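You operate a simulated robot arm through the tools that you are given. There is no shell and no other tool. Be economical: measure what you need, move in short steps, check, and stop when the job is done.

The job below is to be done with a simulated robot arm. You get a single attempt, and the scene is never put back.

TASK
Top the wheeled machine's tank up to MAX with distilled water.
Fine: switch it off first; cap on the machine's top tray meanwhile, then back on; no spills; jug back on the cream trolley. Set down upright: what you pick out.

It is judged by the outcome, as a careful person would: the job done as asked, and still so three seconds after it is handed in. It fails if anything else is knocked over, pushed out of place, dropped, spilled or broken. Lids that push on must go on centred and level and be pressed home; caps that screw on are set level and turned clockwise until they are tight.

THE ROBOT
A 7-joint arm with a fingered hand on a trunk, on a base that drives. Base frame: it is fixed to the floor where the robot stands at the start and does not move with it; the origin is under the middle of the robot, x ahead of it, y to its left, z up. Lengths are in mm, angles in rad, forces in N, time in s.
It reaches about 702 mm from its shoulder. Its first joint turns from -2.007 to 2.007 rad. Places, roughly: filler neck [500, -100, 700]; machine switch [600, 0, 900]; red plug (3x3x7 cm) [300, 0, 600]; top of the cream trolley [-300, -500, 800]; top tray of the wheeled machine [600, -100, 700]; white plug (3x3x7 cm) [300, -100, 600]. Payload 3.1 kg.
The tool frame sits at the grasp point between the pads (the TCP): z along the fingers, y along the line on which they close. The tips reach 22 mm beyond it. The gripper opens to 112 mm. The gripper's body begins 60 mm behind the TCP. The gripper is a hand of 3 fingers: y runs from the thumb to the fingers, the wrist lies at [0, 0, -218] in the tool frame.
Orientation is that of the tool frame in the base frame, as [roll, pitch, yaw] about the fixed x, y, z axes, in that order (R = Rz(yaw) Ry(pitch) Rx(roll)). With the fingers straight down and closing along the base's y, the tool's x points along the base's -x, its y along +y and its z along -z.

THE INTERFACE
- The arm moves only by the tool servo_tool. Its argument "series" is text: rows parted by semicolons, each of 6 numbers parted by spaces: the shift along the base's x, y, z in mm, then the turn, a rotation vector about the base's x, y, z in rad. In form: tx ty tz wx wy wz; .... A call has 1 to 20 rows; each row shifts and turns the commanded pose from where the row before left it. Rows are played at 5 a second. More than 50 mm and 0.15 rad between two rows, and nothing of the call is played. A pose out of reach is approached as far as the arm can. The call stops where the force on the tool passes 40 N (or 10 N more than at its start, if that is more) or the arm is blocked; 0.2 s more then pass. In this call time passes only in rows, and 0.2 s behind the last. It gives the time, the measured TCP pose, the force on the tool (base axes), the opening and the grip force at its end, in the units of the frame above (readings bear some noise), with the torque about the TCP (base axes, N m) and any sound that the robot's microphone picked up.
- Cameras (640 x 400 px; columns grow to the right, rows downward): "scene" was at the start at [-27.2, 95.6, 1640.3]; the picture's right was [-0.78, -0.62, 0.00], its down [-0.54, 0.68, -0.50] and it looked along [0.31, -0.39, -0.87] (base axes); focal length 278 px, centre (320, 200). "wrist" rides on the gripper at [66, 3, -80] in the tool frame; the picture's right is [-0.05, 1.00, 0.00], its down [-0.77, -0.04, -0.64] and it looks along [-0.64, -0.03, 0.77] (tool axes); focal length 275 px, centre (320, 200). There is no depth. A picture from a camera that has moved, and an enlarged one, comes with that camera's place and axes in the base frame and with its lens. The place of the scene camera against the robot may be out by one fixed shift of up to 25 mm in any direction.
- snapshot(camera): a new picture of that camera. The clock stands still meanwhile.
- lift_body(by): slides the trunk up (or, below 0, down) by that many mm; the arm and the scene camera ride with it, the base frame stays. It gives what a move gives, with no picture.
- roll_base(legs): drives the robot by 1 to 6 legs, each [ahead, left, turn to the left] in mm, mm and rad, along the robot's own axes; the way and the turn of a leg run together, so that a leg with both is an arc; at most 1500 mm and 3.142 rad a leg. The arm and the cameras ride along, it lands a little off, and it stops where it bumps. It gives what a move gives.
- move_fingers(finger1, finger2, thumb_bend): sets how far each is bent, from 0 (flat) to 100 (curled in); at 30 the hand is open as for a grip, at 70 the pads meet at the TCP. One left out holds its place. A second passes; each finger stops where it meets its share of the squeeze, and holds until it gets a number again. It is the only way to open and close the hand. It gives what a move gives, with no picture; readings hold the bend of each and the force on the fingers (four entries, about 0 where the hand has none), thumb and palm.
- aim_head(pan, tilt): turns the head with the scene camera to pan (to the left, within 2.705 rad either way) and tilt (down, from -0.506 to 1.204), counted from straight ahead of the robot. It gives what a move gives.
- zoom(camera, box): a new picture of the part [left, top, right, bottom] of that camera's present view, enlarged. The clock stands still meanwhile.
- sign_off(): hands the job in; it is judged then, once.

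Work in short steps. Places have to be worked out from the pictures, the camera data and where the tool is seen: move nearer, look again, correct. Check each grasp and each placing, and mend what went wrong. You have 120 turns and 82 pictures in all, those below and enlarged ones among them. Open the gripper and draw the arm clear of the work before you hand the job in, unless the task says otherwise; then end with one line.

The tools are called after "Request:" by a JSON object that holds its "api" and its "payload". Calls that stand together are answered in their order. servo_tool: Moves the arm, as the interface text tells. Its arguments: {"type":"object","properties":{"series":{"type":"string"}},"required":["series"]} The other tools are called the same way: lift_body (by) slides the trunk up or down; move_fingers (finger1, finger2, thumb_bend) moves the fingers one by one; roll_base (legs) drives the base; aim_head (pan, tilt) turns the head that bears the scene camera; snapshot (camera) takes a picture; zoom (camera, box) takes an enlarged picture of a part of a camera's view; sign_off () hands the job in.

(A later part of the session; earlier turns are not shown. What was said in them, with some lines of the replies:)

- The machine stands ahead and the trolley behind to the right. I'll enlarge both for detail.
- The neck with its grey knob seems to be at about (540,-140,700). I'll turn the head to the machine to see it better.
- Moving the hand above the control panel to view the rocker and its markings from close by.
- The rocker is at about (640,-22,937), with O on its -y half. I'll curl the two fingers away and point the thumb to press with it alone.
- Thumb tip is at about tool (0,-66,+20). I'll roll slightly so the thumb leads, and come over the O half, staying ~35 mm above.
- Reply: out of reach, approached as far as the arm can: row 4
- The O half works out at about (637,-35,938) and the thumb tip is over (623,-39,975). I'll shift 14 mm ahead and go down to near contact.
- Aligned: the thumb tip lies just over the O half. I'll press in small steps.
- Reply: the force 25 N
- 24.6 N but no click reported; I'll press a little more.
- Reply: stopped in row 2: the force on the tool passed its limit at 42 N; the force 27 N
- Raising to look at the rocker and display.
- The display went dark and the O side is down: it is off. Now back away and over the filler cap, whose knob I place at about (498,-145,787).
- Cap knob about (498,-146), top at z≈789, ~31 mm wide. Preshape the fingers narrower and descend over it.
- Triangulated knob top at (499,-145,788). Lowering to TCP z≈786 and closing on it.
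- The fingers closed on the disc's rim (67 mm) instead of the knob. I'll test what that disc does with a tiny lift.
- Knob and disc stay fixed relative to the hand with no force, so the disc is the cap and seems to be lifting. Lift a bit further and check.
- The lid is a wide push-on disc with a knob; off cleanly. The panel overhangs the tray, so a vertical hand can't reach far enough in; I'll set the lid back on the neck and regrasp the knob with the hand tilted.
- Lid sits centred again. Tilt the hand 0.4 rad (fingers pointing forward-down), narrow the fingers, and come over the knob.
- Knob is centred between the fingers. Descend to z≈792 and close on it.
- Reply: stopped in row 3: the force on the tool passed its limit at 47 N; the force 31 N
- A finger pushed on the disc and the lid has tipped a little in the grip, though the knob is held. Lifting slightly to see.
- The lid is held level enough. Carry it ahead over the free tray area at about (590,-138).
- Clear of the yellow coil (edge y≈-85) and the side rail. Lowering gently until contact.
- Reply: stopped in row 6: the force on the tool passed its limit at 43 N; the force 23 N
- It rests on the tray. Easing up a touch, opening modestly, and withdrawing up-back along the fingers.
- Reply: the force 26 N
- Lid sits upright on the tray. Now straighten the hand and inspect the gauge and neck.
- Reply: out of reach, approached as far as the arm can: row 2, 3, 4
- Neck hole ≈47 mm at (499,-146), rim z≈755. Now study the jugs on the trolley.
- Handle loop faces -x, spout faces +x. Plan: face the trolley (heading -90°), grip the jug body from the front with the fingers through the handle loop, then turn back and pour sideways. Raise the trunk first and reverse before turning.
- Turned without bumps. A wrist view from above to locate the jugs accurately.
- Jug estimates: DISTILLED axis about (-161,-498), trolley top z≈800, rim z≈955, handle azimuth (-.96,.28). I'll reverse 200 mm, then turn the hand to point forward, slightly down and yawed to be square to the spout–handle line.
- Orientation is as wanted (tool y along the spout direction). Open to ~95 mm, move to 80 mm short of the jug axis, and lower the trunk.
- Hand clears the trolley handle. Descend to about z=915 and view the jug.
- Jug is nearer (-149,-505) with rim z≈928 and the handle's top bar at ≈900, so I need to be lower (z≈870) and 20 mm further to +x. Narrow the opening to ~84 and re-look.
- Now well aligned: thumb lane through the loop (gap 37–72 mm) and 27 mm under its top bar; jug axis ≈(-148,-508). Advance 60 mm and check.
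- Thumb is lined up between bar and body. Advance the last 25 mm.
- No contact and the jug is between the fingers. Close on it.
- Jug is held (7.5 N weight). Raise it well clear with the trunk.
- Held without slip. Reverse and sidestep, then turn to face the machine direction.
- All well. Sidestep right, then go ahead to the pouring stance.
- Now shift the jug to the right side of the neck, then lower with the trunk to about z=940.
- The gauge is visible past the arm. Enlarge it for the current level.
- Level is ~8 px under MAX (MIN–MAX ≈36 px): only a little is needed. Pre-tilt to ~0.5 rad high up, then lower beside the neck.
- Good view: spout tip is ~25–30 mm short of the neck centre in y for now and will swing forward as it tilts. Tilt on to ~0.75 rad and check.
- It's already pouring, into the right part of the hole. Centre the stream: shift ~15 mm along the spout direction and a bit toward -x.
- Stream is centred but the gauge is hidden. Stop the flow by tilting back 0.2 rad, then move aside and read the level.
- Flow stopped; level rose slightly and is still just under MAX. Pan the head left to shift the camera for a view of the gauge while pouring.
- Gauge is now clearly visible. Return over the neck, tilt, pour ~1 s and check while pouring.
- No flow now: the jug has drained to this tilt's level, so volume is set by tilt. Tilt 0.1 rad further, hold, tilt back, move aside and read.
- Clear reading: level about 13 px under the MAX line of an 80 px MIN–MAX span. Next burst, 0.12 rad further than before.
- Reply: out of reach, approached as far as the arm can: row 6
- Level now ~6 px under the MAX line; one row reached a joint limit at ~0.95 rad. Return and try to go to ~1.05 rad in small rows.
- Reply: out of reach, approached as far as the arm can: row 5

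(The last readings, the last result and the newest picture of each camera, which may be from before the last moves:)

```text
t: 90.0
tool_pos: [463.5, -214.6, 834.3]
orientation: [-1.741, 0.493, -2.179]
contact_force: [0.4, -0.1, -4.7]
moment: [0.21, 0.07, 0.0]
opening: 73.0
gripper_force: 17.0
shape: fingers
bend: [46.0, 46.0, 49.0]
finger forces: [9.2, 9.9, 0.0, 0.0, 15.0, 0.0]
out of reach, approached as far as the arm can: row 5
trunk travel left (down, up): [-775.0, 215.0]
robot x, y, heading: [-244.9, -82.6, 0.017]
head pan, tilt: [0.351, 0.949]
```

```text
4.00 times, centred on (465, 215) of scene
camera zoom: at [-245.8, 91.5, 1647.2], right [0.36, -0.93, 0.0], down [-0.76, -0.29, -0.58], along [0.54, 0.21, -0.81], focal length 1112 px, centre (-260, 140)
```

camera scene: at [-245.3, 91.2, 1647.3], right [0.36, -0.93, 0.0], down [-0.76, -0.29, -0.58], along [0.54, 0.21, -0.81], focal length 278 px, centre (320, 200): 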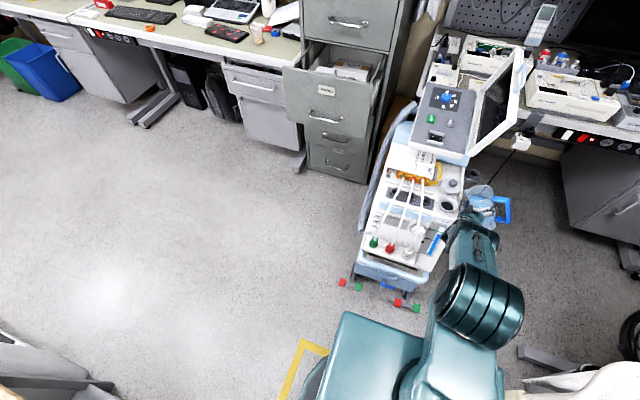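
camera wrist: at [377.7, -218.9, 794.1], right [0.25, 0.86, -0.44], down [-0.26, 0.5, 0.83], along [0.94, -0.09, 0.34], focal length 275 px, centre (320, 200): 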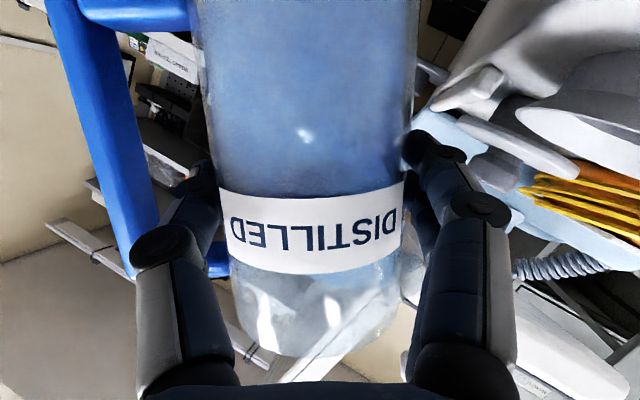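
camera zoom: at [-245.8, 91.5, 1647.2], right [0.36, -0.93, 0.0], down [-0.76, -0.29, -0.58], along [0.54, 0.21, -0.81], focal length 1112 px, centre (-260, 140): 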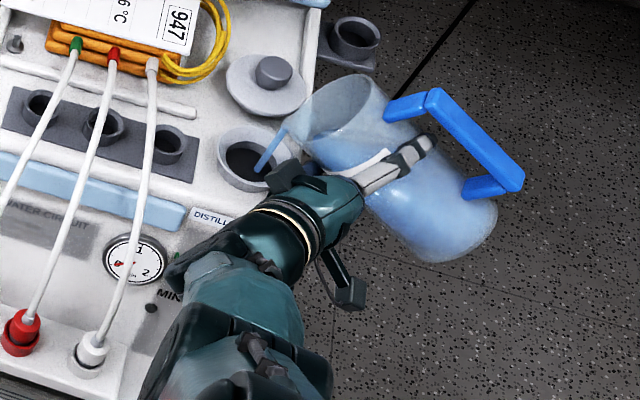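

Stream goes into the neck. Brief hold, then tilt back, move aside and read the gauge.

Request:
{"api": "servo_tool", "payload": {"series": "0 0 0 0 0 0;0 0 0 0.1159 -0.0312 0;0 0 0 0.1159 -0.0312 0;0 0 0 0.1159 -0.0312 0;0 0 0 0 0 0;0 0 0 0 0 0;2 -9 -6 0 0 0;2 -9 -6 0 0 0"}}

Request:
{"api": "zoom", "payload": {"camera": "scene", "box": [415, 215, 455, 265]}}

```text
t: 91.8
tool_pos: [467.8, -233.4, 820.5]
orientation: [-1.921, 0.824, -2.291]
contact_force: [0.3, 1.2, -3.4]
moment: [0.19, 0.03, 0.03]
opening: 73.0
gripper_force: 17.0
shape: fingers
bend: [46.0, 46.0, 49.0]
finger forces: [8.8, 9.5, 0.1, 0.1, 15.4, 0.0]
trunk travel left (down, up): [-775.0, 215.0]
robot x, y, heading: [-248.1, -81.7, 0.016]
head pan, tilt: [0.351, 0.949]
```

```text
8.00 times, centred on (435, 240) of scene
camera zoom: at [-245.5, 90.4, 1647.4], right [0.36, -0.93, 0.0], down [-0.76, -0.29, -0.58], along [0.54, 0.21, -0.81], focal length 2224 px, centre (-600, -120)
```

zoom: 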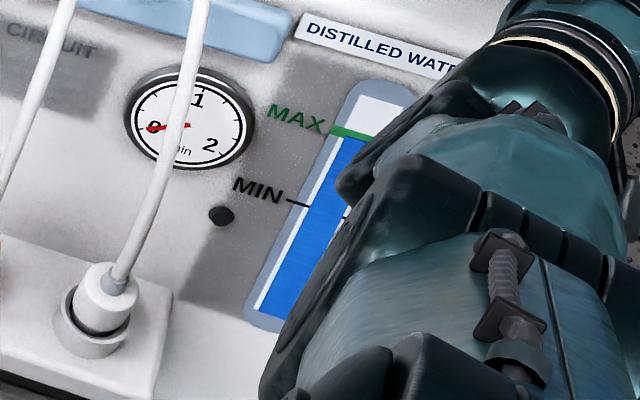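

Almost there. Enlarge the MAX mark tightly.

Request:
{"api": "zoom", "payload": {"camera": "scene", "box": [430, 224, 446, 244]}}

```text
16.00 times, centred on (438, 234) of scene
camera zoom: at [-245.5, 90.4, 1647.4], right [0.36, -0.93, 0.0], down [-0.76, -0.29, -0.58], along [0.54, 0.21, -0.81], focal length 4448 px, centre (-1568, -344)
```

zoom: 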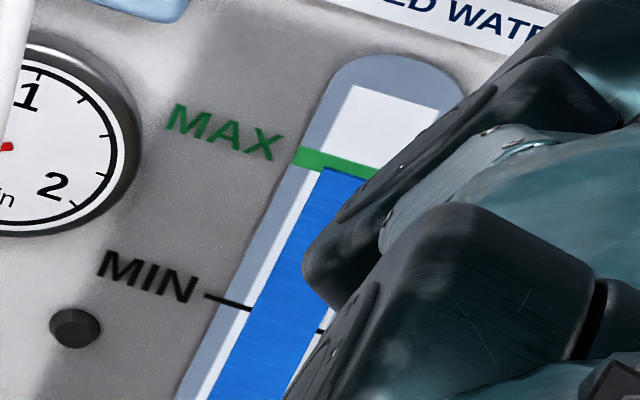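

Level is on the MAX mark. Raise and bring the jug upright.

Request:
{"api": "servo_tool", "payload": {"series": "1 -6 30 0.1333 -0.0359 0;1 -6 30 0.1333 -0.0359 0;1 -4 30 0.1333 -0.0359 0;1 0 30 0.1333 -0.0359 0;1 0 25 0.1333 -0.0359 0"}}

Request:
{"api": "lift_body", "payload": {"by": 140}}

Request:
{"api": "zoom", "payload": {"camera": "scene", "box": [400, 130, 540, 270]}}

```text
t: 93.0
tool_pos: [473.8, -248.6, 967.0]
orientation: [3.135, 1.267, 2.872]
contact_force: [-1.2, -0.2, -4.4]
moment: [0.15, 0.07, 0.01]
opening: 72.7
gripper_force: 16.8
shape: fingers
bend: [47.0, 46.0, 49.0]
finger forces: [8.2, 8.5, 0.0, 0.0, 16.1, 0.1]
trunk travel left (down, up): [-775.0, 215.0]
robot x, y, heading: [-245.1, -82.6, 0.019]
head pan, tilt: [0.351, 0.949]
```

```text
t: 94.7
tool_pos: [472.9, -248.7, 1105.3]
orientation: [3.141, 1.267, 2.878]
contact_force: [-0.1, 0.3, -3.1]
moment: [0.12, 0.1, 0.02]
opening: 72.7
gripper_force: 16.3
shape: fingers
bend: [47.0, 46.0, 49.0]
finger forces: [8.1, 8.5, 0.0, 0.0, 16.1, 0.0]
trunk travel left (down, up): [-915.0, 75.0]
robot x, y, heading: [-241.5, -82.8, 0.011]
head pan, tilt: [0.351, 0.949]
```

```text
2.86 times, centred on (470, 200) of scene
camera zoom: at [-245.5, 91.5, 1787.2], right [0.36, -0.93, 0.0], down [-0.76, -0.29, -0.58], along [0.54, 0.21, -0.81], focal length 794 px, centre (-109, 200)
```

zoom: 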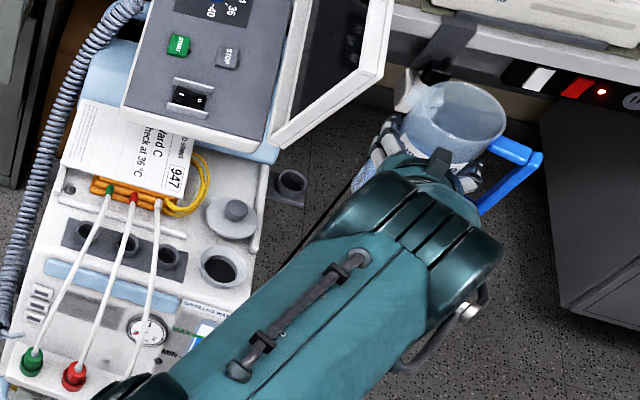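

Jug upright and clear. Retrace the route: shift arm left, back off, sidestep, and turn to the trolley.

Request:
{"api": "servo_tool", "payload": {"series": "-2 34 0 0 0 0;-2 34 0 0 0 0;-2 34 0 0 0 0;-2 34 0 0 0 0;-2 32 0 0 0 0"}}

Request:
{"api": "roll_base", "payload": {"legs": [[-205, 0, 0], [0, 400, 0], [0, 0, -0.79], [0, 0, -0.79]]}}

```text
t: 95.9
tool_pos: [463.8, -77.9, 1106.3]
orientation: [-3.141, 1.266, 2.879]
contact_force: [-0.5, 0.2, -4.4]
moment: [0.11, 0.08, 0.0]
opening: 72.7
gripper_force: 16.1
shape: fingers
bend: [47.0, 46.0, 49.0]
finger forces: [8.1, 8.5, 0.0, 0.0, 15.8, 0.0]
trunk travel left (down, up): [-915.0, 75.0]
robot x, y, heading: [-241.3, -82.4, 0.012]
head pan, tilt: [0.351, 0.949]
```

```text
t: 103.8
tool_pos: [-458.3, -390.3, 1106.4]
orientation: [3.141, 1.267, 1.299]
contact_force: [0.0, 0.0, -4.2]
moment: [0.04, -0.13, 0.02]
opening: 72.4
gripper_force: 15.7
shape: fingers
bend: [47.0, 46.0, 49.0]
finger forces: [8.1, 8.3, 0.0, 0.0, 15.3, 0.0]
trunk travel left (down, up): [-915.0, 75.0]
robot x, y, heading: [-453.6, 313.8, -1.56]
head pan, tilt: [0.351, 0.949]
```

Drive left and ahead to bring the jug over its former spot.

Request:
{"api": "roll_base", "payload": {"legs": [[0, 310, 0], [112, 0, 0]]}}

Request:
{"api": "aim_head", "payload": {"pan": -0.1, "tilt": 0.95}}

```text
t: 106.7
tool_pos: [-144.4, -499.6, 1106.6]
orientation: [3.14, 1.266, 1.302]
contact_force: [0.0, 0.0, -5.3]
moment: [0.06, -0.14, 0.01]
opening: 72.3
gripper_force: 16.2
shape: fingers
bend: [47.0, 47.0, 49.0]
finger forces: [8.2, 8.2, 0.0, 0.0, 15.4, 0.0]
trunk travel left (down, up): [-915.0, 75.0]
robot x, y, heading: [-140.2, 207.4, -1.562]
head pan, tilt: [0.351, 0.949]
```

```text
t: 107.6
tool_pos: [-143.7, -497.9, 1108.5]
orientation: [3.14, 1.268, 1.3]
contact_force: [0.8, -0.6, -3.5]
moment: [0.11, -0.11, -0.02]
opening: 72.2
gripper_force: 15.7
shape: fingers
bend: [47.0, 47.0, 49.0]
finger forces: [8.0, 8.3, 0.0, 0.1, 15.5, 0.1]
trunk travel left (down, up): [-915.0, 75.0]
robot x, y, heading: [-140.0, 208.3, -1.557]
head pan, tilt: [-0.099, 0.949]
```

Correct by (-3,-8), lower 140 with the trunk, then down to just above the tray.

Request:
{"api": "servo_tool", "payload": {"series": "-3 -8 0 0 0 0"}}

Request:
{"api": "lift_body", "payload": {"by": -140}}

Request:
{"api": "servo_tool", "payload": {"series": "0 0 -25 0 0 0;0 0 -25 0 0 0;0 0 -22 0 0 0;0 0 -10 0 0 0"}}

Request:
{"api": "snapshot", "payload": {"camera": "scene"}}

```text
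t: 108.0
tool_pos: [-145.9, -509.1, 1106.3]
orientation: [3.138, 1.266, 1.305]
contact_force: [-0.2, -0.3, -5.2]
moment: [0.14, -0.11, -0.02]
opening: 72.1
gripper_force: 16.1
shape: fingers
bend: [47.0, 47.0, 49.0]
finger forces: [8.0, 8.4, 0.0, 0.1, 15.5, 0.1]
trunk travel left (down, up): [-915.0, 75.0]
robot x, y, heading: [-139.0, 209.5, -1.558]
head pan, tilt: [-0.099, 0.949]
```

```text
t: 109.6
tool_pos: [-146.8, -507.4, 967.8]
orientation: [3.14, 1.267, 1.302]
contact_force: [0.2, -0.5, -5.0]
moment: [0.06, -0.12, -0.02]
opening: 72.2
gripper_force: 15.4
shape: fingers
bend: [47.0, 47.0, 49.0]
finger forces: [7.9, 8.3, 0.0, 0.1, 15.5, 0.0]
trunk travel left (down, up): [-775.0, 215.0]
robot x, y, heading: [-146.5, 206.1, -1.563]
head pan, tilt: [-0.099, 0.949]
```

```text
t: 110.6
tool_pos: [-145.7, -507.2, 884.6]
orientation: [3.141, 1.267, 1.301]
contact_force: [-0.4, 1.6, -4.9]
moment: [0.07, -0.11, -0.01]
opening: 72.2
gripper_force: 15.8
shape: fingers
bend: [47.0, 47.0, 49.0]
finger forces: [8.0, 8.3, 0.1, 0.0, 15.3, 0.0]
trunk travel left (down, up): [-775.0, 215.0]
robot x, y, heading: [-143.7, 207.7, -1.561]
head pan, tilt: [-0.099, 0.949]
```

```text
13 pictures are left
camera scene: at [-4.2, 191.3, 1647.2], right [-1.0, 0.09, 0.0], down [0.07, 0.81, -0.58], along [-0.05, -0.58, -0.81], focal length 278 px, centre (320, 200)
```

scene: 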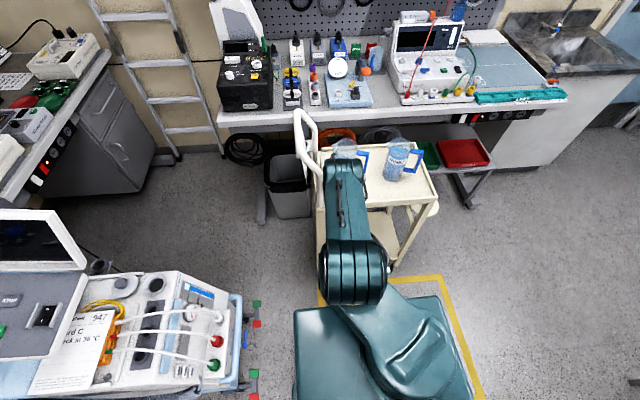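

Over its old place. Lower in small steps to contact (expected at z≈871).

Request:
{"api": "servo_tool", "payload": {"series": "0 0 -5 0 0 0;0 0 -4 0 0 0;0 0 -2 0 0 0;0 0 -2 0 0 0;0 0 -2 0 0 0"}}

```text
t: 111.8
tool_pos: [-145.4, -505.3, 873.3]
orientation: [3.134, 1.278, 1.298]
contact_force: [0.5, -3.9, 16.2]
moment: [-0.31, -0.04, 0.01]
opening: 71.9
gripper_force: 15.6
shape: fingers
bend: [47.0, 47.0, 49.0]
finger forces: [7.7, 9.5, 0.0, 0.0, 14.0, 0.0]
trunk travel left (down, up): [-775.0, 215.0]
robot x, y, heading: [-142.2, 209.6, -1.563]
head pan, tilt: [-0.099, 0.949]
```

Contact made. Ease up slightly, then open the fingers to the former 84 mm.

Request:
{"api": "servo_tool", "payload": {"series": "0 0 1.5 0 0 0;0 0 1 0 0 0"}}

Request:
{"api": "move_fingers", "payload": {"finger1": 40, "finger2": 40, "thumb_bend": 40}}

Request:
{"api": "snapshot", "payload": {"camera": "wrist"}}

```text
t: 112.4
tool_pos: [-146.4, -505.7, 873.5]
orientation: [3.139, 1.27, 1.3]
contact_force: [-0.3, -4.4, 16.4]
moment: [-0.35, -0.05, 0.0]
opening: 71.9
gripper_force: 15.7
shape: fingers
bend: [47.0, 47.0, 49.0]
finger forces: [7.7, 9.2, 0.0, 0.0, 13.7, 0.1]
trunk travel left (down, up): [-775.0, 215.0]
robot x, y, heading: [-138.4, 207.0, -1.559]
head pan, tilt: [-0.099, 0.949]
```

```text
t: 113.4
tool_pos: [-145.7, -505.2, 872.3]
orientation: [3.14, 1.268, 1.301]
contact_force: [-0.1, -0.9, 0.4]
moment: [0.02, 0.0, 0.03]
opening: 83.5
gripper_force: 0.1
shape: fingers
bend: [40.0, 40.0, 40.0]
finger forces: [0.0, 0.0, 0.0, 0.1, 0.0, 0.1]
trunk travel left (down, up): [-775.0, 215.0]
robot x, y, heading: [-140.4, 205.4, -1.561]
head pan, tilt: [-0.099, 0.949]
```

```text
12 pictures are left
camera wrist: at [-117.4, -414.3, 833.8], right [0.96, -0.28, 0.05], down [0.06, 0.37, 0.93], along [-0.27, -0.89, 0.38], focal length 275 px, centre (320, 200)
```

wrist: 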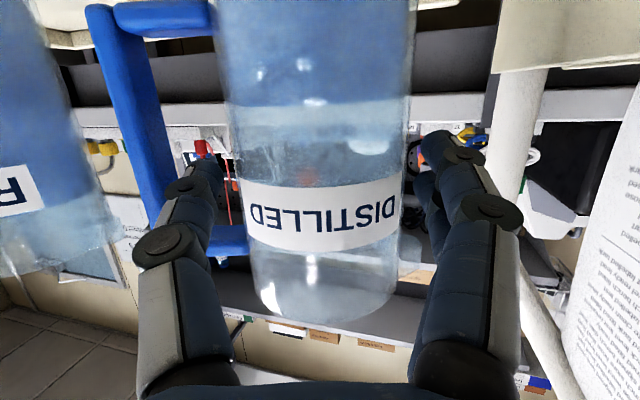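

Jug stands upright and is released. Withdraw straight back along the approach line, then raise.

Request:
{"api": "servo_tool", "payload": {"series": "2.7 9.6 0 0 0 0;5.4 19.3 0 0 0 0;5.4 19.3 0 0 0 0;5.4 19.3 0 0 0 0;5.4 19.3 0 0 0 0;0 0 40 0 0 0;0 0 40 0 0 0;0 0 40 0 0 0"}}

Request:
{"api": "lift_body", "payload": {"by": 200}}

Request:
{"api": "zoom", "payload": {"camera": "scene", "box": [270, 120, 450, 240]}}

```text
t: 115.2
tool_pos: [-120.8, -418.9, 993.5]
orientation: [3.138, 1.269, 1.3]
contact_force: [-0.1, -0.4, -0.1]
moment: [0.0, 0.02, 0.04]
opening: 83.8
gripper_force: 0.0
shape: fingers
bend: [40.0, 40.0, 40.0]
finger forces: [0.0, 0.0, 0.0, 0.0, 0.0, 0.1]
trunk travel left (down, up): [-775.0, 215.0]
robot x, y, heading: [-141.4, 213.6, -1.558]
head pan, tilt: [-0.099, 0.949]
```

```text
t: 117.4
tool_pos: [-121.5, -420.2, 1193.9]
orientation: [3.14, 1.268, 1.302]
contact_force: [0.0, 0.1, 0.2]
moment: [0.03, -0.05, 0.01]
opening: 83.8
gripper_force: 0.1
shape: fingers
bend: [40.0, 40.0, 40.0]
finger forces: [0.1, 0.0, 0.0, 0.0, 0.0, 0.0]
trunk travel left (down, up): [-975.0, 15.0]
robot x, y, heading: [-143.7, 206.3, -1.561]
head pan, tilt: [-0.099, 0.949]
```

```text
3.33 times, centred on (360, 180) of scene
camera zoom: at [-4.0, 192.3, 1847.2], right [-1.0, 0.09, 0.0], down [0.07, 0.81, -0.58], along [-0.05, -0.58, -0.81], focal length 927 px, centre (187, 267)
```

zoom: 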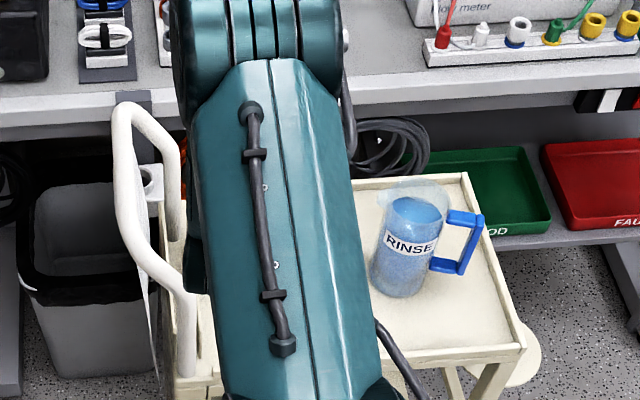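

Jug is back. Swing the hand to point down again (tilted 0.4), then drive back to the machine.

Request:
{"api": "servo_tool", "payload": {"series": "0 15 0 0 0 0.13;0 15 0 0 0 0.13;0 15 0 0.145 0 0;0 15 0 0.145 0 0;0 15 0 0.145 0 0;0 15 0 0.145 0 0;0 0 0 0.145 0 0;0 0 0 0.145 0 0"}}

Request:
{"api": "move_fingers", "payload": {"finger1": 55, "finger2": 55, "thumb_bend": 55}}

Request:
{"api": "roll_base", "payload": {"legs": [[-100, 0, 0], [0, 0, 1.561], [0, -305, 0]]}}

```text
t: 119.2
tool_pos: [-121.5, -330.1, 1193.6]
orientation: [-3.137, 0.399, 1.567]
contact_force: [0.5, 0.5, 0.1]
moment: [0.0, 0.0, 0.0]
opening: 83.5
gripper_force: 0.0
shape: fingers
bend: [40.0, 40.0, 40.0]
finger forces: [0.1, 0.1, 0.0, 0.0, 0.0, 0.0]
trunk travel left (down, up): [-975.0, 15.0]
robot x, y, heading: [-142.5, 209.8, -1.558]
head pan, tilt: [-0.099, 0.949]
```

```text
t: 120.2
tool_pos: [-121.8, -328.4, 1192.7]
orientation: [-3.135, 0.397, 1.565]
contact_force: [-0.2, 0.7, 0.5]
moment: [-0.01, 0.01, 0.02]
opening: 41.3
gripper_force: 0.0
shape: fingers
bend: [55.0, 55.0, 55.0]
finger forces: [0.0, 0.0, 0.0, 0.0, 0.0, 0.0]
trunk travel left (down, up): [-975.0, 15.0]
robot x, y, heading: [-142.4, 207.3, -1.556]
head pan, tilt: [-0.099, 0.949]
```

```text
t: 126.8
tool_pos: [387.1, 2.9, 1192.4]
orientation: [-3.135, 0.398, 3.103]
contact_force: [-0.1, -0.6, 0.5]
moment: [0.03, 0.01, 0.0]
opening: 41.6
gripper_force: 0.0
shape: fingers
bend: [55.0, 55.0, 55.0]
finger forces: [0.0, 0.0, 0.1, 0.1, 0.0, 0.1]
trunk travel left (down, up): [-975.0, 15.0]
robot x, y, heading: [-152.9, 4.3, -0.025]
head pan, tilt: [-0.099, 0.949]
```

Straighten the heading, go ahead, bring the hand to x≈480,y≈-140, and lower the trunk.

Request:
{"api": "roll_base", "payload": {"legs": [[0, 0, 0.028], [110, 0, 0]]}}

Request:
{"api": "servo_tool", "payload": {"series": "-3 -36 0 0 0 0;-3 -36 0 0 0 0;-3 -36 0 0 0 0;-3 -36 0 0 0 0"}}

Request:
{"api": "lift_body", "payload": {"by": -200}}

Request:
{"api": "snapshot", "payload": {"camera": "wrist"}}

```text
t: 128.3
tool_pos: [496.1, 18.0, 1193.4]
orientation: [-3.137, 0.399, 3.131]
contact_force: [-0.4, -0.3, 1.0]
moment: [-0.02, 0.02, 0.0]
opening: 41.6
gripper_force: 0.0
shape: fingers
bend: [55.0, 55.0, 55.0]
finger forces: [0.1, 0.1, 0.0, 0.1, 0.0, 0.0]
trunk travel left (down, up): [-975.0, 15.0]
robot x, y, heading: [-42.3, 3.4, 0.003]
head pan, tilt: [-0.099, 0.949]
```

```text
t: 129.3
tool_pos: [483.3, -128.6, 1193.8]
orientation: [-3.141, 0.401, 3.131]
contact_force: [-0.5, 0.1, -0.1]
moment: [0.03, -0.03, 0.0]
opening: 41.5
gripper_force: 0.1
shape: fingers
bend: [55.0, 55.0, 55.0]
finger forces: [0.1, 0.1, 0.0, 0.1, 0.1, 0.1]
trunk travel left (down, up): [-975.0, 15.0]
robot x, y, heading: [-44.0, 2.4, 0.002]
head pan, tilt: [-0.099, 0.949]
```

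```text
t: 131.5
tool_pos: [485.3, -126.3, 993.3]
orientation: [-3.138, 0.4, 3.13]
contact_force: [0.3, 0.5, 0.2]
moment: [-0.01, 0.01, -0.01]
opening: 41.4
gripper_force: 0.1
shape: fingers
bend: [55.0, 55.0, 55.0]
finger forces: [0.0, 0.0, 0.1, 0.0, 0.0, 0.1]
trunk travel left (down, up): [-775.0, 215.0]
robot x, y, heading: [-41.5, 5.1, 0.003]
head pan, tilt: [-0.099, 0.949]
```

```text
10 pictures are left
camera wrist: at [393.6, -121.9, 1042.8], right [0.05, 1.0, 0.01], down [0.46, -0.04, 0.89], along [0.88, -0.04, -0.47], focal length 275 px, centre (320, 200)
```

wrist: 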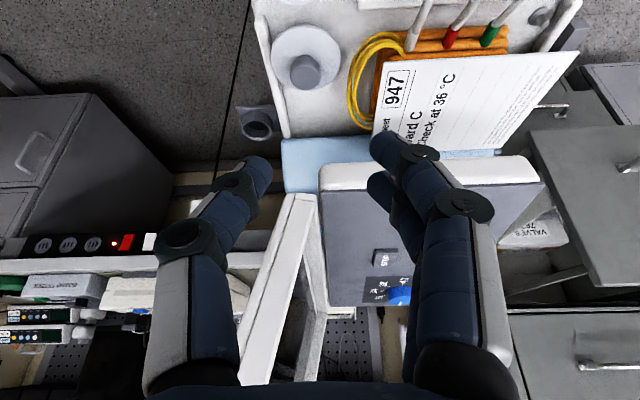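

Knob located at about (586,-143,787). Lower in front of the panel, then slide in over the lid, with slightly narrower fingers.

Request:
{"api": "move_fingers", "payload": {"finger1": 57, "finger2": 57, "thumb_bend": 57}}

Request:
{"api": "servo_tool", "payload": {"series": "0 -8 -40 0 0 0;0 -9 -40 0 0 0;0 0 -40 0 0 0;0 0 -25 0 0 0;35 0 0 0 0 0;35 0 0 0 0 0;29 0 0 0 0 0"}}

Request:
{"api": "snapshot", "payload": {"camera": "wrist"}}

```text
t: 132.5
tool_pos: [484.9, -126.3, 993.8]
orientation: [-3.136, 0.398, 3.131]
contact_force: [1.2, 0.2, -0.8]
moment: [-0.01, -0.02, -0.01]
opening: 38.6
gripper_force: 0.1
shape: fingers
bend: [56.0, 56.0, 56.0]
finger forces: [0.0, 0.1, 0.1, 0.0, 0.0, 0.1]
trunk travel left (down, up): [-775.0, 215.0]
robot x, y, heading: [-38.4, 1.6, 0.005]
head pan, tilt: [-0.099, 0.949]
```

```text
t: 134.1
tool_pos: [575.8, -143.5, 849.3]
orientation: [3.139, 0.404, 3.126]
contact_force: [0.3, 0.2, 0.4]
moment: [0.01, 0.0, -0.04]
opening: 38.2
gripper_force: 0.1
shape: fingers
bend: [56.0, 56.0, 56.0]
finger forces: [0.0, 0.0, 0.1, 0.0, 0.1, 0.1]
out of reach, approached as far as the arm can: row 7
trunk travel left (down, up): [-775.0, 215.0]
robot x, y, heading: [-37.8, -1.5, 0.008]
head pan, tilt: [-0.099, 0.949]
```

```text
9 pictures are left
camera wrist: at [484.9, -138.8, 897.9], right [0.06, 1.0, 0.02], down [0.46, -0.05, 0.89], along [0.89, -0.04, -0.46], focal length 275 px, centre (320, 200)
```

wrist: 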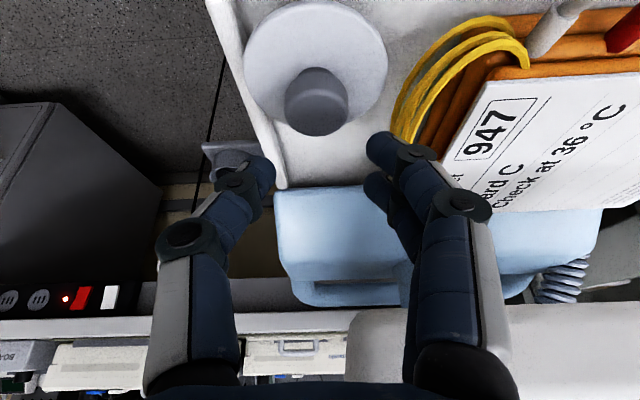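

Knob confirmed at (585,-143). The arm is at its reach limit, so back the arm 25 mm and drive the base ahead 34 mm.

Request:
{"api": "servo_tool", "payload": {"series": "-25 0 0 0 0 0"}}

Request:
{"api": "roll_base", "payload": {"legs": [[34, 0, 0]]}}

```text
t: 134.5
tool_pos: [551.5, -142.7, 848.8]
orientation: [-3.136, 0.398, 3.134]
contact_force: [-0.2, 0.1, -0.7]
moment: [0.01, 0.01, 0.02]
opening: 38.5
gripper_force: 0.0
shape: fingers
bend: [56.0, 56.0, 56.0]
finger forces: [0.0, 0.0, 0.1, 0.1, 0.0, 0.1]
trunk travel left (down, up): [-775.0, 215.0]
robot x, y, heading: [-41.9, -0.9, 0.006]
head pan, tilt: [-0.099, 0.949]
```

```text
t: 135.3
tool_pos: [587.1, -141.4, 848.1]
orientation: [-3.136, 0.4, 3.129]
contact_force: [-0.1, -0.2, -0.8]
moment: [0.01, 0.04, -0.02]
opening: 38.3
gripper_force: 0.0
shape: fingers
bend: [56.0, 56.0, 56.0]
finger forces: [0.0, 0.0, 0.0, 0.0, 0.1, 0.0]
trunk travel left (down, up): [-775.0, 215.0]
robot x, y, heading: [-5.9, 2.2, 0.004]
head pan, tilt: [-0.099, 0.949]
```

Descend onto the knob in small steps to z≈805.

Request:
{"api": "servo_tool", "payload": {"series": "-3 -1 -18 0 0 0;-1 -0.5 -12 0 0 0;0 0 -7 0 0 0;0 0 -5 0 0 0"}}

Request:
{"api": "move_fingers", "payload": {"finger1": 75, "finger2": 75, "thumb_bend": 75}}

Request:
{"api": "snapshot", "payload": {"camera": "wrist"}}

```text
t: 136.3
tool_pos: [582.4, -143.0, 805.5]
orientation: [-3.136, 0.398, 3.131]
contact_force: [-0.2, 0.1, -0.5]
moment: [0.05, 0.0, -0.03]
opening: 38.3
gripper_force: 0.0
shape: fingers
bend: [56.0, 56.0, 56.0]
finger forces: [0.1, 0.0, 0.1, 0.0, 0.0, 0.0]
trunk travel left (down, up): [-775.0, 215.0]
robot x, y, heading: [-7.0, 2.8, 0.0]
head pan, tilt: [-0.099, 0.949]
```

```text
t: 137.3
tool_pos: [582.3, -143.4, 805.6]
orientation: [-3.136, 0.398, 3.132]
contact_force: [0.0, 0.0, 0.4]
moment: [0.03, -0.02, 0.0]
opening: 25.0
gripper_force: 17.0
shape: fingers
bend: [69.0, 71.0, 65.0]
finger forces: [10.2, 6.5, 0.1, 0.1, 17.2, 0.1]
trunk travel left (down, up): [-775.0, 215.0]
robot x, y, heading: [-9.8, 3.8, 0.003]
head pan, tilt: [-0.099, 0.949]
```

```text
8 pictures are left
camera wrist: at [490.5, -139.2, 855.1], right [0.06, 1.0, 0.01], down [0.46, -0.04, 0.89], along [0.88, -0.04, -0.47], focal length 275 px, centre (320, 200)
```

wrist: 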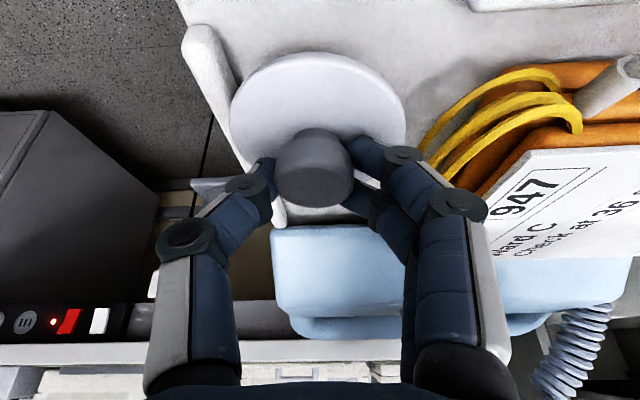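

Clean grip, lid undisturbed and level. Lift 35 mm and carry it back over the neck (-86,-2).

Request:
{"api": "servo_tool", "payload": {"series": "0 0 10 0 0 0;0 0 25 0 0 0;-30 -1 0 0 0 0;-30 -1 0 0 0 0;-26 0 0 0 0 0"}}

Request:
{"api": "snapshot", "payload": {"camera": "wrist"}}

```text
t: 138.6
tool_pos: [496.5, -145.7, 841.6]
orientation: [-3.138, 0.398, 3.131]
contact_force: [0.1, -0.1, -0.9]
moment: [0.01, -0.01, -0.01]
opening: 25.0
gripper_force: 16.6
shape: fingers
bend: [69.0, 71.0, 65.0]
finger forces: [10.3, 6.6, 0.0, 0.0, 16.7, 0.1]
trunk travel left (down, up): [-775.0, 215.0]
robot x, y, heading: [-4.1, 0.0, 0.004]
head pan, tilt: [-0.099, 0.949]
```

```text
7 pictures are left
camera wrist: at [404.0, -141.3, 890.6], right [0.06, 1.0, 0.01], down [0.46, -0.04, 0.89], along [0.88, -0.04, -0.47], focal length 275 px, centre (320, 200)
```

wrist: 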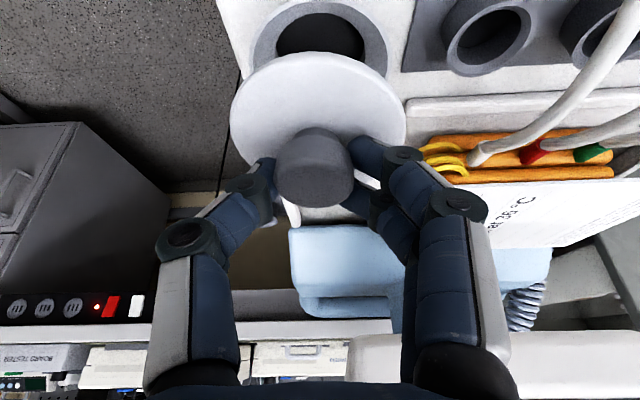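

Lid is aligned above the neck. Lower gently to the seat.

Request:
{"api": "servo_tool", "payload": {"series": "0 0 -12 0 0 0;0 0 -10 0 0 0;0 0 -6 0 0 0;0 0 -4 0 0 0;0 0 -3 0 0 0;0 0 -2 0 0 0"}}

Request:
{"api": "snapshot", "payload": {"camera": "wrist"}}

```text
t: 139.9
tool_pos: [496.9, -145.7, 804.5]
orientation: [-3.136, 0.399, 3.132]
contact_force: [0.9, 0.6, 4.1]
moment: [-0.06, 0.04, 0.0]
opening: 24.8
gripper_force: 18.4
shape: fingers
bend: [70.0, 71.0, 65.0]
finger forces: [11.1, 8.1, 0.0, 0.0, 17.2, 0.0]
trunk travel left (down, up): [-775.0, 215.0]
robot x, y, heading: [-8.8, 1.7, 0.004]
head pan, tilt: [-0.099, 0.949]
```

```text
6 pictures are left
camera wrist: at [404.8, -141.0, 853.5], right [0.05, 1.0, 0.01], down [0.46, -0.04, 0.89], along [0.88, -0.04, -0.46], focal length 275 px, centre (320, 200)
```

wrist: 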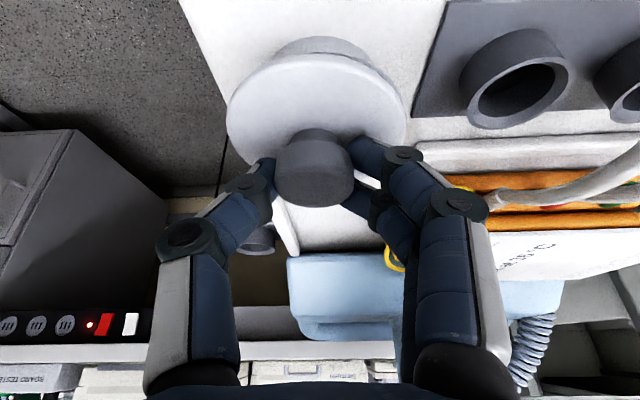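

Contact, but the neck ring shows in front of the disc: the lid is ~6 mm too far in +x (and ~2 mm in -y). Lift a little, correct, lower again.

Request:
{"api": "servo_tool", "payload": {"series": "0 0 6 0 0 0;-6 2 0 0 0 0;0 0 -3 0 0 0;0 0 -3 0 0 0;0 0 -2 0 0 0;0 0 -2 0 0 0"}}

Request:
{"api": "zoom", "payload": {"camera": "wrist", "box": [200, 0, 430, 220]}}

```text
t: 141.3
tool_pos: [492.7, -142.9, 803.6]
orientation: [-3.133, 0.406, 3.132]
contact_force: [12.6, 2.5, 23.0]
moment: [-0.03, -0.23, 0.0]
opening: 24.9
gripper_force: 25.2
shape: fingers
bend: [71.0, 71.0, 66.0]
finger forces: [17.7, 13.1, 0.0, 0.0, 18.8, 0.0]
trunk travel left (down, up): [-775.0, 215.0]
robot x, y, heading: [-6.1, -0.6, 0.004]
head pan, tilt: [-0.099, 0.949]
```

```text
1.82 times, centred on (315, 110) of wrist
camera zoom: at [400.3, -138.7, 850.7], right [0.05, 1.0, 0.01], down [0.46, -0.03, 0.89], along [0.89, -0.04, -0.46], focal length 500 px, centre (329, 364)
```

zoom: 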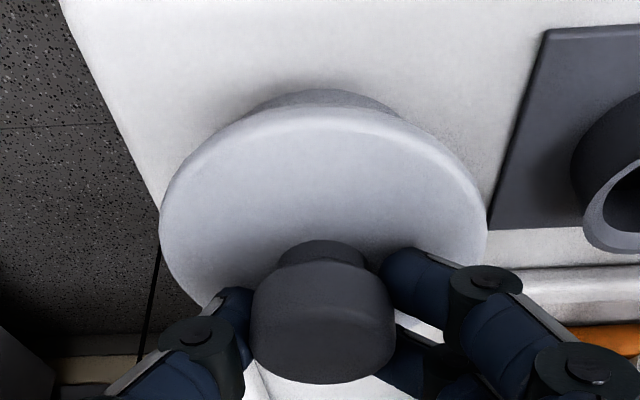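

The disc is level and now centred within ~2 mm, but still ~4 mm high, with sideways force. Relax 2 mm toward +x and press down a little so it can find its seat.

Request:
{"api": "servo_tool", "payload": {"series": "2 -1 1 0 0 0;0 0 -2 0 0 0;0 0 -2 0 0 0;0 0 -2 0 0 0"}}

```text
t: 142.2
tool_pos: [493.8, -142.6, 800.8]
orientation: [-3.134, 0.412, 3.136]
contact_force: [-1.1, 4.1, 22.8]
moment: [0.12, 0.03, -0.01]
opening: 24.4
gripper_force: 25.0
shape: fingers
bend: [73.0, 71.0, 67.0]
finger forces: [23.6, 9.0, 0.1, 0.0, 16.9, 0.0]
trunk travel left (down, up): [-775.0, 215.0]
robot x, y, heading: [-6.4, -1.3, 0.005]
head pan, tilt: [-0.099, 0.949]
stopped in row 4: the force on the tool passed its limit at 44 N (the readings are from after the stop); the commanded pose is now the measured one
```

It went down ~3 mm and stopped firmly. Release, withdraw upward, and inspect.

Request:
{"api": "servo_tool", "payload": {"series": "0 0 1.5 0 0 0"}}

Request:
{"api": "move_fingers", "payload": {"finger1": 54, "finger2": 54, "thumb_bend": 54}}

Request:
{"api": "servo_tool", "payload": {"series": "-4 0 12 0 0 0;-10 0 28 0 0 0;-5 0 40 0 0.1 0;0 0 30 0 0.1 0;0 0 10 0 0.1 0;0 0 0 0 0.1 0"}}

Request:
{"api": "zoom", "payload": {"camera": "wrist", "box": [230, 0, 430, 125]}}

```text
t: 142.6
tool_pos: [494.7, -143.7, 799.9]
orientation: [-3.134, 0.408, 3.133]
contact_force: [1.4, 1.1, 15.2]
moment: [0.03, 0.0, 0.01]
opening: 24.5
gripper_force: 22.1
shape: fingers
bend: [72.0, 71.0, 67.0]
finger forces: [18.5, 8.9, 0.0, 0.1, 17.9, 0.0]
trunk travel left (down, up): [-775.0, 215.0]
robot x, y, heading: [-7.5, -2.6, 0.004]
head pan, tilt: [-0.099, 0.949]
```

```text
t: 143.6
tool_pos: [493.6, -144.7, 801.7]
orientation: [-3.133, 0.409, 3.133]
contact_force: [0.1, 1.0, 23.7]
moment: [0.36, 0.05, -0.01]
opening: 33.8
gripper_force: 14.1
shape: fingers
bend: [71.0, 54.0, 54.0]
finger forces: [27.6, 0.0, 0.0, 0.0, 0.6, 0.0]
trunk travel left (down, up): [-775.0, 215.0]
robot x, y, heading: [-7.6, -0.3, 0.008]
head pan, tilt: [-0.099, 0.949]
```

```text
t: 145.0
tool_pos: [483.3, -169.0, 907.3]
orientation: [-3.037, 0.109, 3.127]
contact_force: [0.8, -0.2, 0.2]
moment: [0.03, -0.03, 0.03]
opening: 43.3
gripper_force: 0.0
shape: fingers
bend: [54.0, 54.0, 54.0]
finger forces: [0.0, 0.1, 0.0, 0.0, 0.0, 0.0]
out of reach, approached as far as the arm can: row 4, 5, 6
trunk travel left (down, up): [-775.0, 215.0]
robot x, y, heading: [-4.9, -1.1, 0.005]
head pan, tilt: [-0.099, 0.949]
```

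```text
3.20 times, centred on (330, 62) of wrist
camera zoom: at [409.2, -157.1, 981.1], right [0.07, 0.99, -0.1], down [0.7, 0.02, 0.72], along [0.71, -0.12, -0.69], focal length 881 px, centre (288, 640)
```

zoom: 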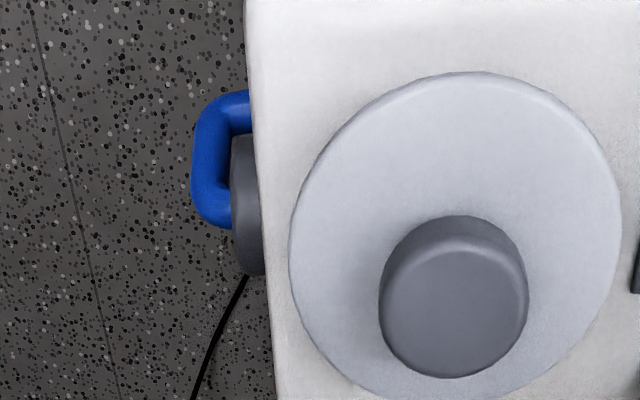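

The lid is centred (knob at (498,-145), matching its original place) and the ring is covered. Press it home from above with closed fingers.

Request:
{"api": "move_fingers", "payload": {"finger1": 69, "finger2": 69, "thumb_bend": 69}}

Request:
{"api": "servo_tool", "payload": {"series": "4 8 -18 0.033 0 0;4 8 -18 0.033 0 0;4 8 -18 0.033 0 0;0 0 -15 0 0 0"}}

```text
t: 146.0
tool_pos: [483.0, -168.8, 907.9]
orientation: [-3.038, 0.109, 3.126]
contact_force: [0.0, -0.8, 0.1]
moment: [0.01, 0.0, 0.02]
opening: 5.0
gripper_force: 0.1
shape: fingers
bend: [69.0, 69.0, 69.0]
finger forces: [0.0, 0.0, 0.0, 0.0, 0.1, 0.0]
trunk travel left (down, up): [-775.0, 215.0]
robot x, y, heading: [-9.5, 4.3, 0.001]
head pan, tilt: [-0.099, 0.949]
```

```text
t: 147.0
tool_pos: [494.5, -143.7, 838.4]
orientation: [-3.136, 0.108, 3.115]
contact_force: [-1.2, -0.4, 1.1]
moment: [0.01, -0.02, 0.02]
opening: 5.1
gripper_force: 0.1
shape: fingers
bend: [69.0, 69.0, 69.0]
finger forces: [0.0, 0.1, 0.0, 0.1, 0.1, 0.1]
trunk travel left (down, up): [-775.0, 215.0]
robot x, y, heading: [-8.9, -1.4, 0.004]
head pan, tilt: [-0.099, 0.949]
```

Now press down in small steps (contact expected near TCP z≈811).

Request:
{"api": "servo_tool", "payload": {"series": "1 -1 -10 0 0 0;0 0 -8 0 0 0;0 0 -5 0 0 0;0 0 -3 0 0 0;0 0 -2 0 0 0;0 0 -2 0 0 0;0 0 -2 0 0 0;0 0 -2 0 0 0"}}

```text
t: 147.9
tool_pos: [497.5, -146.7, 820.6]
orientation: [-3.135, 0.122, 3.116]
contact_force: [-4.5, 0.4, 29.0]
moment: [-0.02, 0.25, -0.05]
opening: 0.0
gripper_force: 14.9
shape: fingers
bend: [72.0, 70.0, 72.0]
finger forces: [11.2, 3.1, 0.0, 0.0, 14.5, 0.0]
trunk travel left (down, up): [-775.0, 215.0]
robot x, y, heading: [-8.0, 3.0, 0.004]
head pan, tilt: [-0.099, 0.949]
stopped in row 4: the force on the tool passed its limit at 43 N (the readings are from after the stop); the commanded pose is now the measured one
```

The stop height suggests the lid is still high (perhaps ~8 mm) and ~5 mm to -x. I'll rise, make the hand vertical, and compare with the earlier seated view from the same pose.

Request:
{"api": "servo_tool", "payload": {"series": "0 0 15 0 0 0;0 0 25 0 0 0;0 0 20 0 0.05 0;0 0 0 0 0.06 0.02"}}

Request:
{"api": "move_fingers", "payload": {"finger1": 47, "finger2": 47, "thumb_bend": 47}}

```text
t: 148.9
tool_pos: [499.5, -146.3, 877.5]
orientation: [-3.132, 0.003, 3.134]
contact_force: [0.5, 0.3, -0.1]
moment: [-0.01, -0.02, 0.01]
opening: 4.1
gripper_force: 0.1
shape: fingers
bend: [69.0, 69.0, 69.0]
finger forces: [0.1, 0.0, 0.0, 0.0, 0.0, 0.0]
trunk travel left (down, up): [-775.0, 215.0]
robot x, y, heading: [-8.8, -1.8, 0.002]
head pan, tilt: [-0.099, 0.949]
```

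```text
t: 149.9
tool_pos: [499.2, -146.7, 876.7]
orientation: [-3.133, 0.005, 3.136]
contact_force: [0.2, 0.1, 0.1]
moment: [0.01, 0.01, 0.02]
opening: 62.8
gripper_force: 0.1
shape: fingers
bend: [47.0, 47.0, 47.0]
finger forces: [0.0, 0.0, 0.1, 0.0, 0.0, 0.0]
trunk travel left (down, up): [-775.0, 215.0]
robot x, y, heading: [-6.6, 2.1, 0.001]
head pan, tilt: [-0.099, 0.949]
```

Descend to the same pose as the earlier reference view (z≈824) and look.

Request:
{"api": "servo_tool", "payload": {"series": "0 0 -20 0 0 0;0 -1 -20 0 0 0;0 0 -13 0 0 0"}}

Request:
{"api": "snapshot", "payload": {"camera": "wrist"}}

```text
t: 150.7
tool_pos: [499.2, -148.4, 823.0]
orientation: [-3.134, 0.006, 3.134]
contact_force: [-0.8, 0.2, -0.4]
moment: [0.01, -0.03, 0.01]
opening: 63.0
gripper_force: 0.0
shape: fingers
bend: [47.0, 47.0, 47.0]
finger forces: [0.1, 0.0, 0.0, 0.0, 0.0, 0.0]
trunk travel left (down, up): [-775.0, 215.0]
robot x, y, heading: [-5.6, 2.5, 0.001]
head pan, tilt: [-0.099, 0.949]
```

```text
3 pictures are left
camera wrist: at [432.8, -144.4, 904.9], right [0.05, 1.0, -0.01], down [0.77, -0.04, 0.64], along [0.64, -0.04, -0.77], focal length 275 px, centre (320, 200)
```

wrist: 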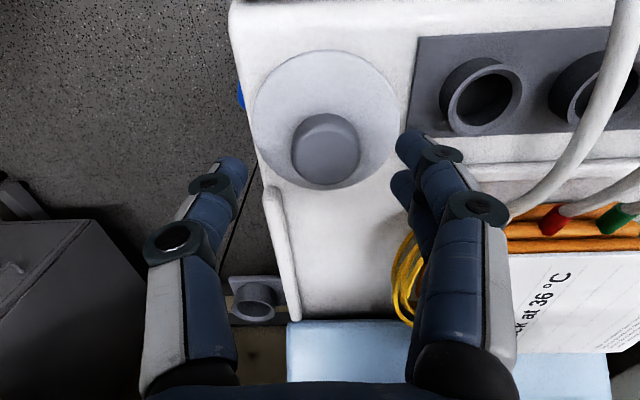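

The view matches the original seated one within ~1–2 mm (knob and disc same size and place), so the lid is home. Raise and retreat to the starting pose to check everything from the scene camera.

Request:
{"api": "servo_tool", "payload": {"series": "0 0 38 0 0 0;0 0 38 0 0 0;0 0 38 0 0 0;0 0 38 0 0 0;0 0 38 0 0 0;-30 -5 35 0 0 0;-32 -5 35 0 0 0;-32 -5 35 0 0 0;-32 -5 35 0 0 0;-32 -5 35 0 0 0;-20 -3 25 0 0 0"}}

Request:
{"api": "aim_head", "payload": {"pan": -0.3, "tilt": 1.0}}

Request:
{"api": "zoom", "payload": {"camera": "scene", "box": [280, 120, 380, 240]}}

```text
t: 153.1
tool_pos: [317.6, -176.8, 1214.3]
orientation: [-3.135, 0.004, 3.135]
contact_force: [-0.9, -0.6, -0.6]
moment: [0.0, -0.03, -0.01]
opening: 63.3
gripper_force: 0.1
shape: fingers
bend: [47.0, 47.0, 47.0]
finger forces: [0.0, 0.0, 0.0, 0.0, 0.0, 0.0]
trunk travel left (down, up): [-775.0, 215.0]
robot x, y, heading: [-8.2, -1.0, 0.004]
head pan, tilt: [-0.099, 0.949]
```

```text
t: 153.8
tool_pos: [321.2, -175.3, 1213.1]
orientation: [-3.132, 0.005, 3.134]
contact_force: [0.4, 0.5, -0.7]
moment: [0.01, 0.0, -0.01]
opening: 63.1
gripper_force: 0.1
shape: fingers
bend: [47.0, 47.0, 47.0]
finger forces: [0.0, 0.1, 0.1, 0.0, 0.0, 0.1]
trunk travel left (down, up): [-775.0, 215.0]
robot x, y, heading: [-8.9, 0.9, 0.004]
head pan, tilt: [-0.3, 1.0]
```

```text
3.33 times, centred on (330, 180) of scene
camera zoom: at [-8.4, 128.3, 1643.6], right [-0.29, -0.96, 0.0], down [-0.8, 0.25, -0.54], along [0.52, -0.16, -0.84], focal length 927 px, centre (287, 267)
```

zoom: 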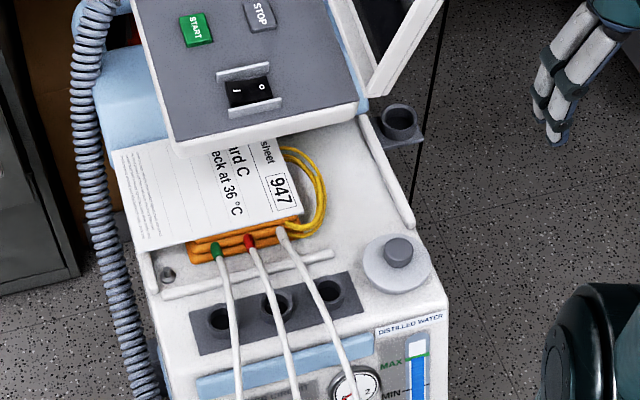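

Off, lid level, level at the MAX mark. One tight look at the lid and gauge for flushness.

Request:
{"api": "zoom", "payload": {"camera": "scene", "box": [335, 185, 375, 230]}}

```text
8.89 times, centred on (355, 208) of scene
camera zoom: at [-8.4, 128.3, 1643.6], right [-0.29, -0.96, 0.0], down [-0.8, 0.25, -0.54], along [0.52, -0.16, -0.84], focal length 2471 px, centre (9, 133)
```

zoom: 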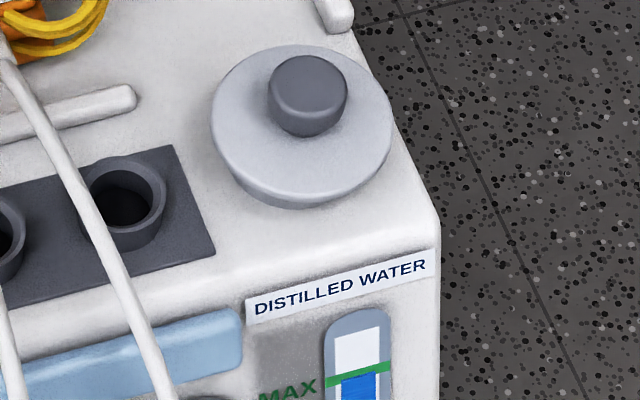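

Lid is level and seated, water at MAX. Open the hand fully and check the trolley with the last picture.

Request:
{"api": "move_fingers", "payload": {"finger1": 30, "finger2": 30, "thumb_bend": 30}}

Request:
{"api": "aim_head", "payload": {"pan": -1.9, "tilt": 0.95}}

Request:
{"api": "zoom", "payload": {"camera": "scene", "box": [200, 100, 440, 260]}}

```text
t: 154.8
tool_pos: [320.0, -174.7, 1213.7]
orientation: [-3.133, 0.005, 3.136]
contact_force: [-0.5, 0.3, -0.9]
moment: [-0.01, 0.04, -0.02]
opening: 111.0
gripper_force: 0.0
shape: fingers
bend: [30.0, 30.0, 30.0]
finger forces: [0.0, 0.0, 0.0, 0.0, 0.0, 0.0]
trunk travel left (down, up): [-775.0, 215.0]
robot x, y, heading: [-5.3, 1.8, 0.003]
head pan, tilt: [-0.3, 1.0]
```

```text
t: 156.5
tool_pos: [321.2, -175.6, 1212.4]
orientation: [-3.132, 0.005, 3.134]
contact_force: [0.4, -0.3, -0.9]
moment: [0.0, -0.01, 0.02]
opening: 111.0
gripper_force: 0.1
shape: fingers
bend: [30.0, 30.0, 30.0]
finger forces: [0.0, 0.1, 0.0, 0.0, 0.0, 0.0]
trunk travel left (down, up): [-775.0, 215.0]
robot x, y, heading: [-3.4, 1.0, -0.0]
head pan, tilt: [-1.901, 0.949]
```

```text
2.50 times, centred on (320, 180) of scene
camera zoom: at [-98.7, 79.3, 1647.2], right [-0.95, 0.32, 0.0], down [0.26, 0.77, -0.58], along [-0.19, -0.55, -0.81], focal length 695 px, centre (320, 250)
```

zoom: 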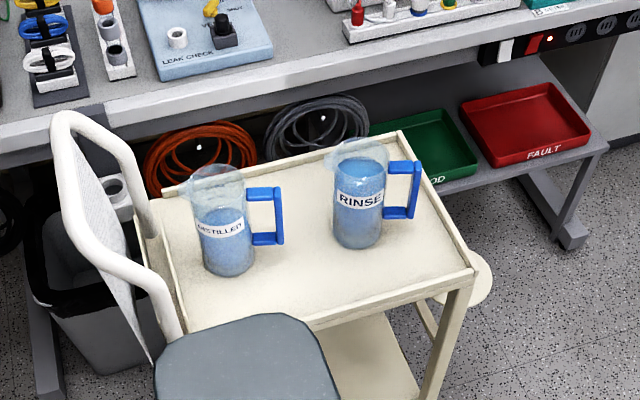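

Both jugs stand upright on the cream trolley, the hand is open and clear; handing in.

Request:
{"api": "sign_off", "payload": {}}

```text
The job is handed in.
```

I switched the machine off and topped its tank up to the MAX mark with distilled water. The lid is back on, centred, level and pressed down. The distilled jug stands upright on the cream trolley, and I saw no spills.
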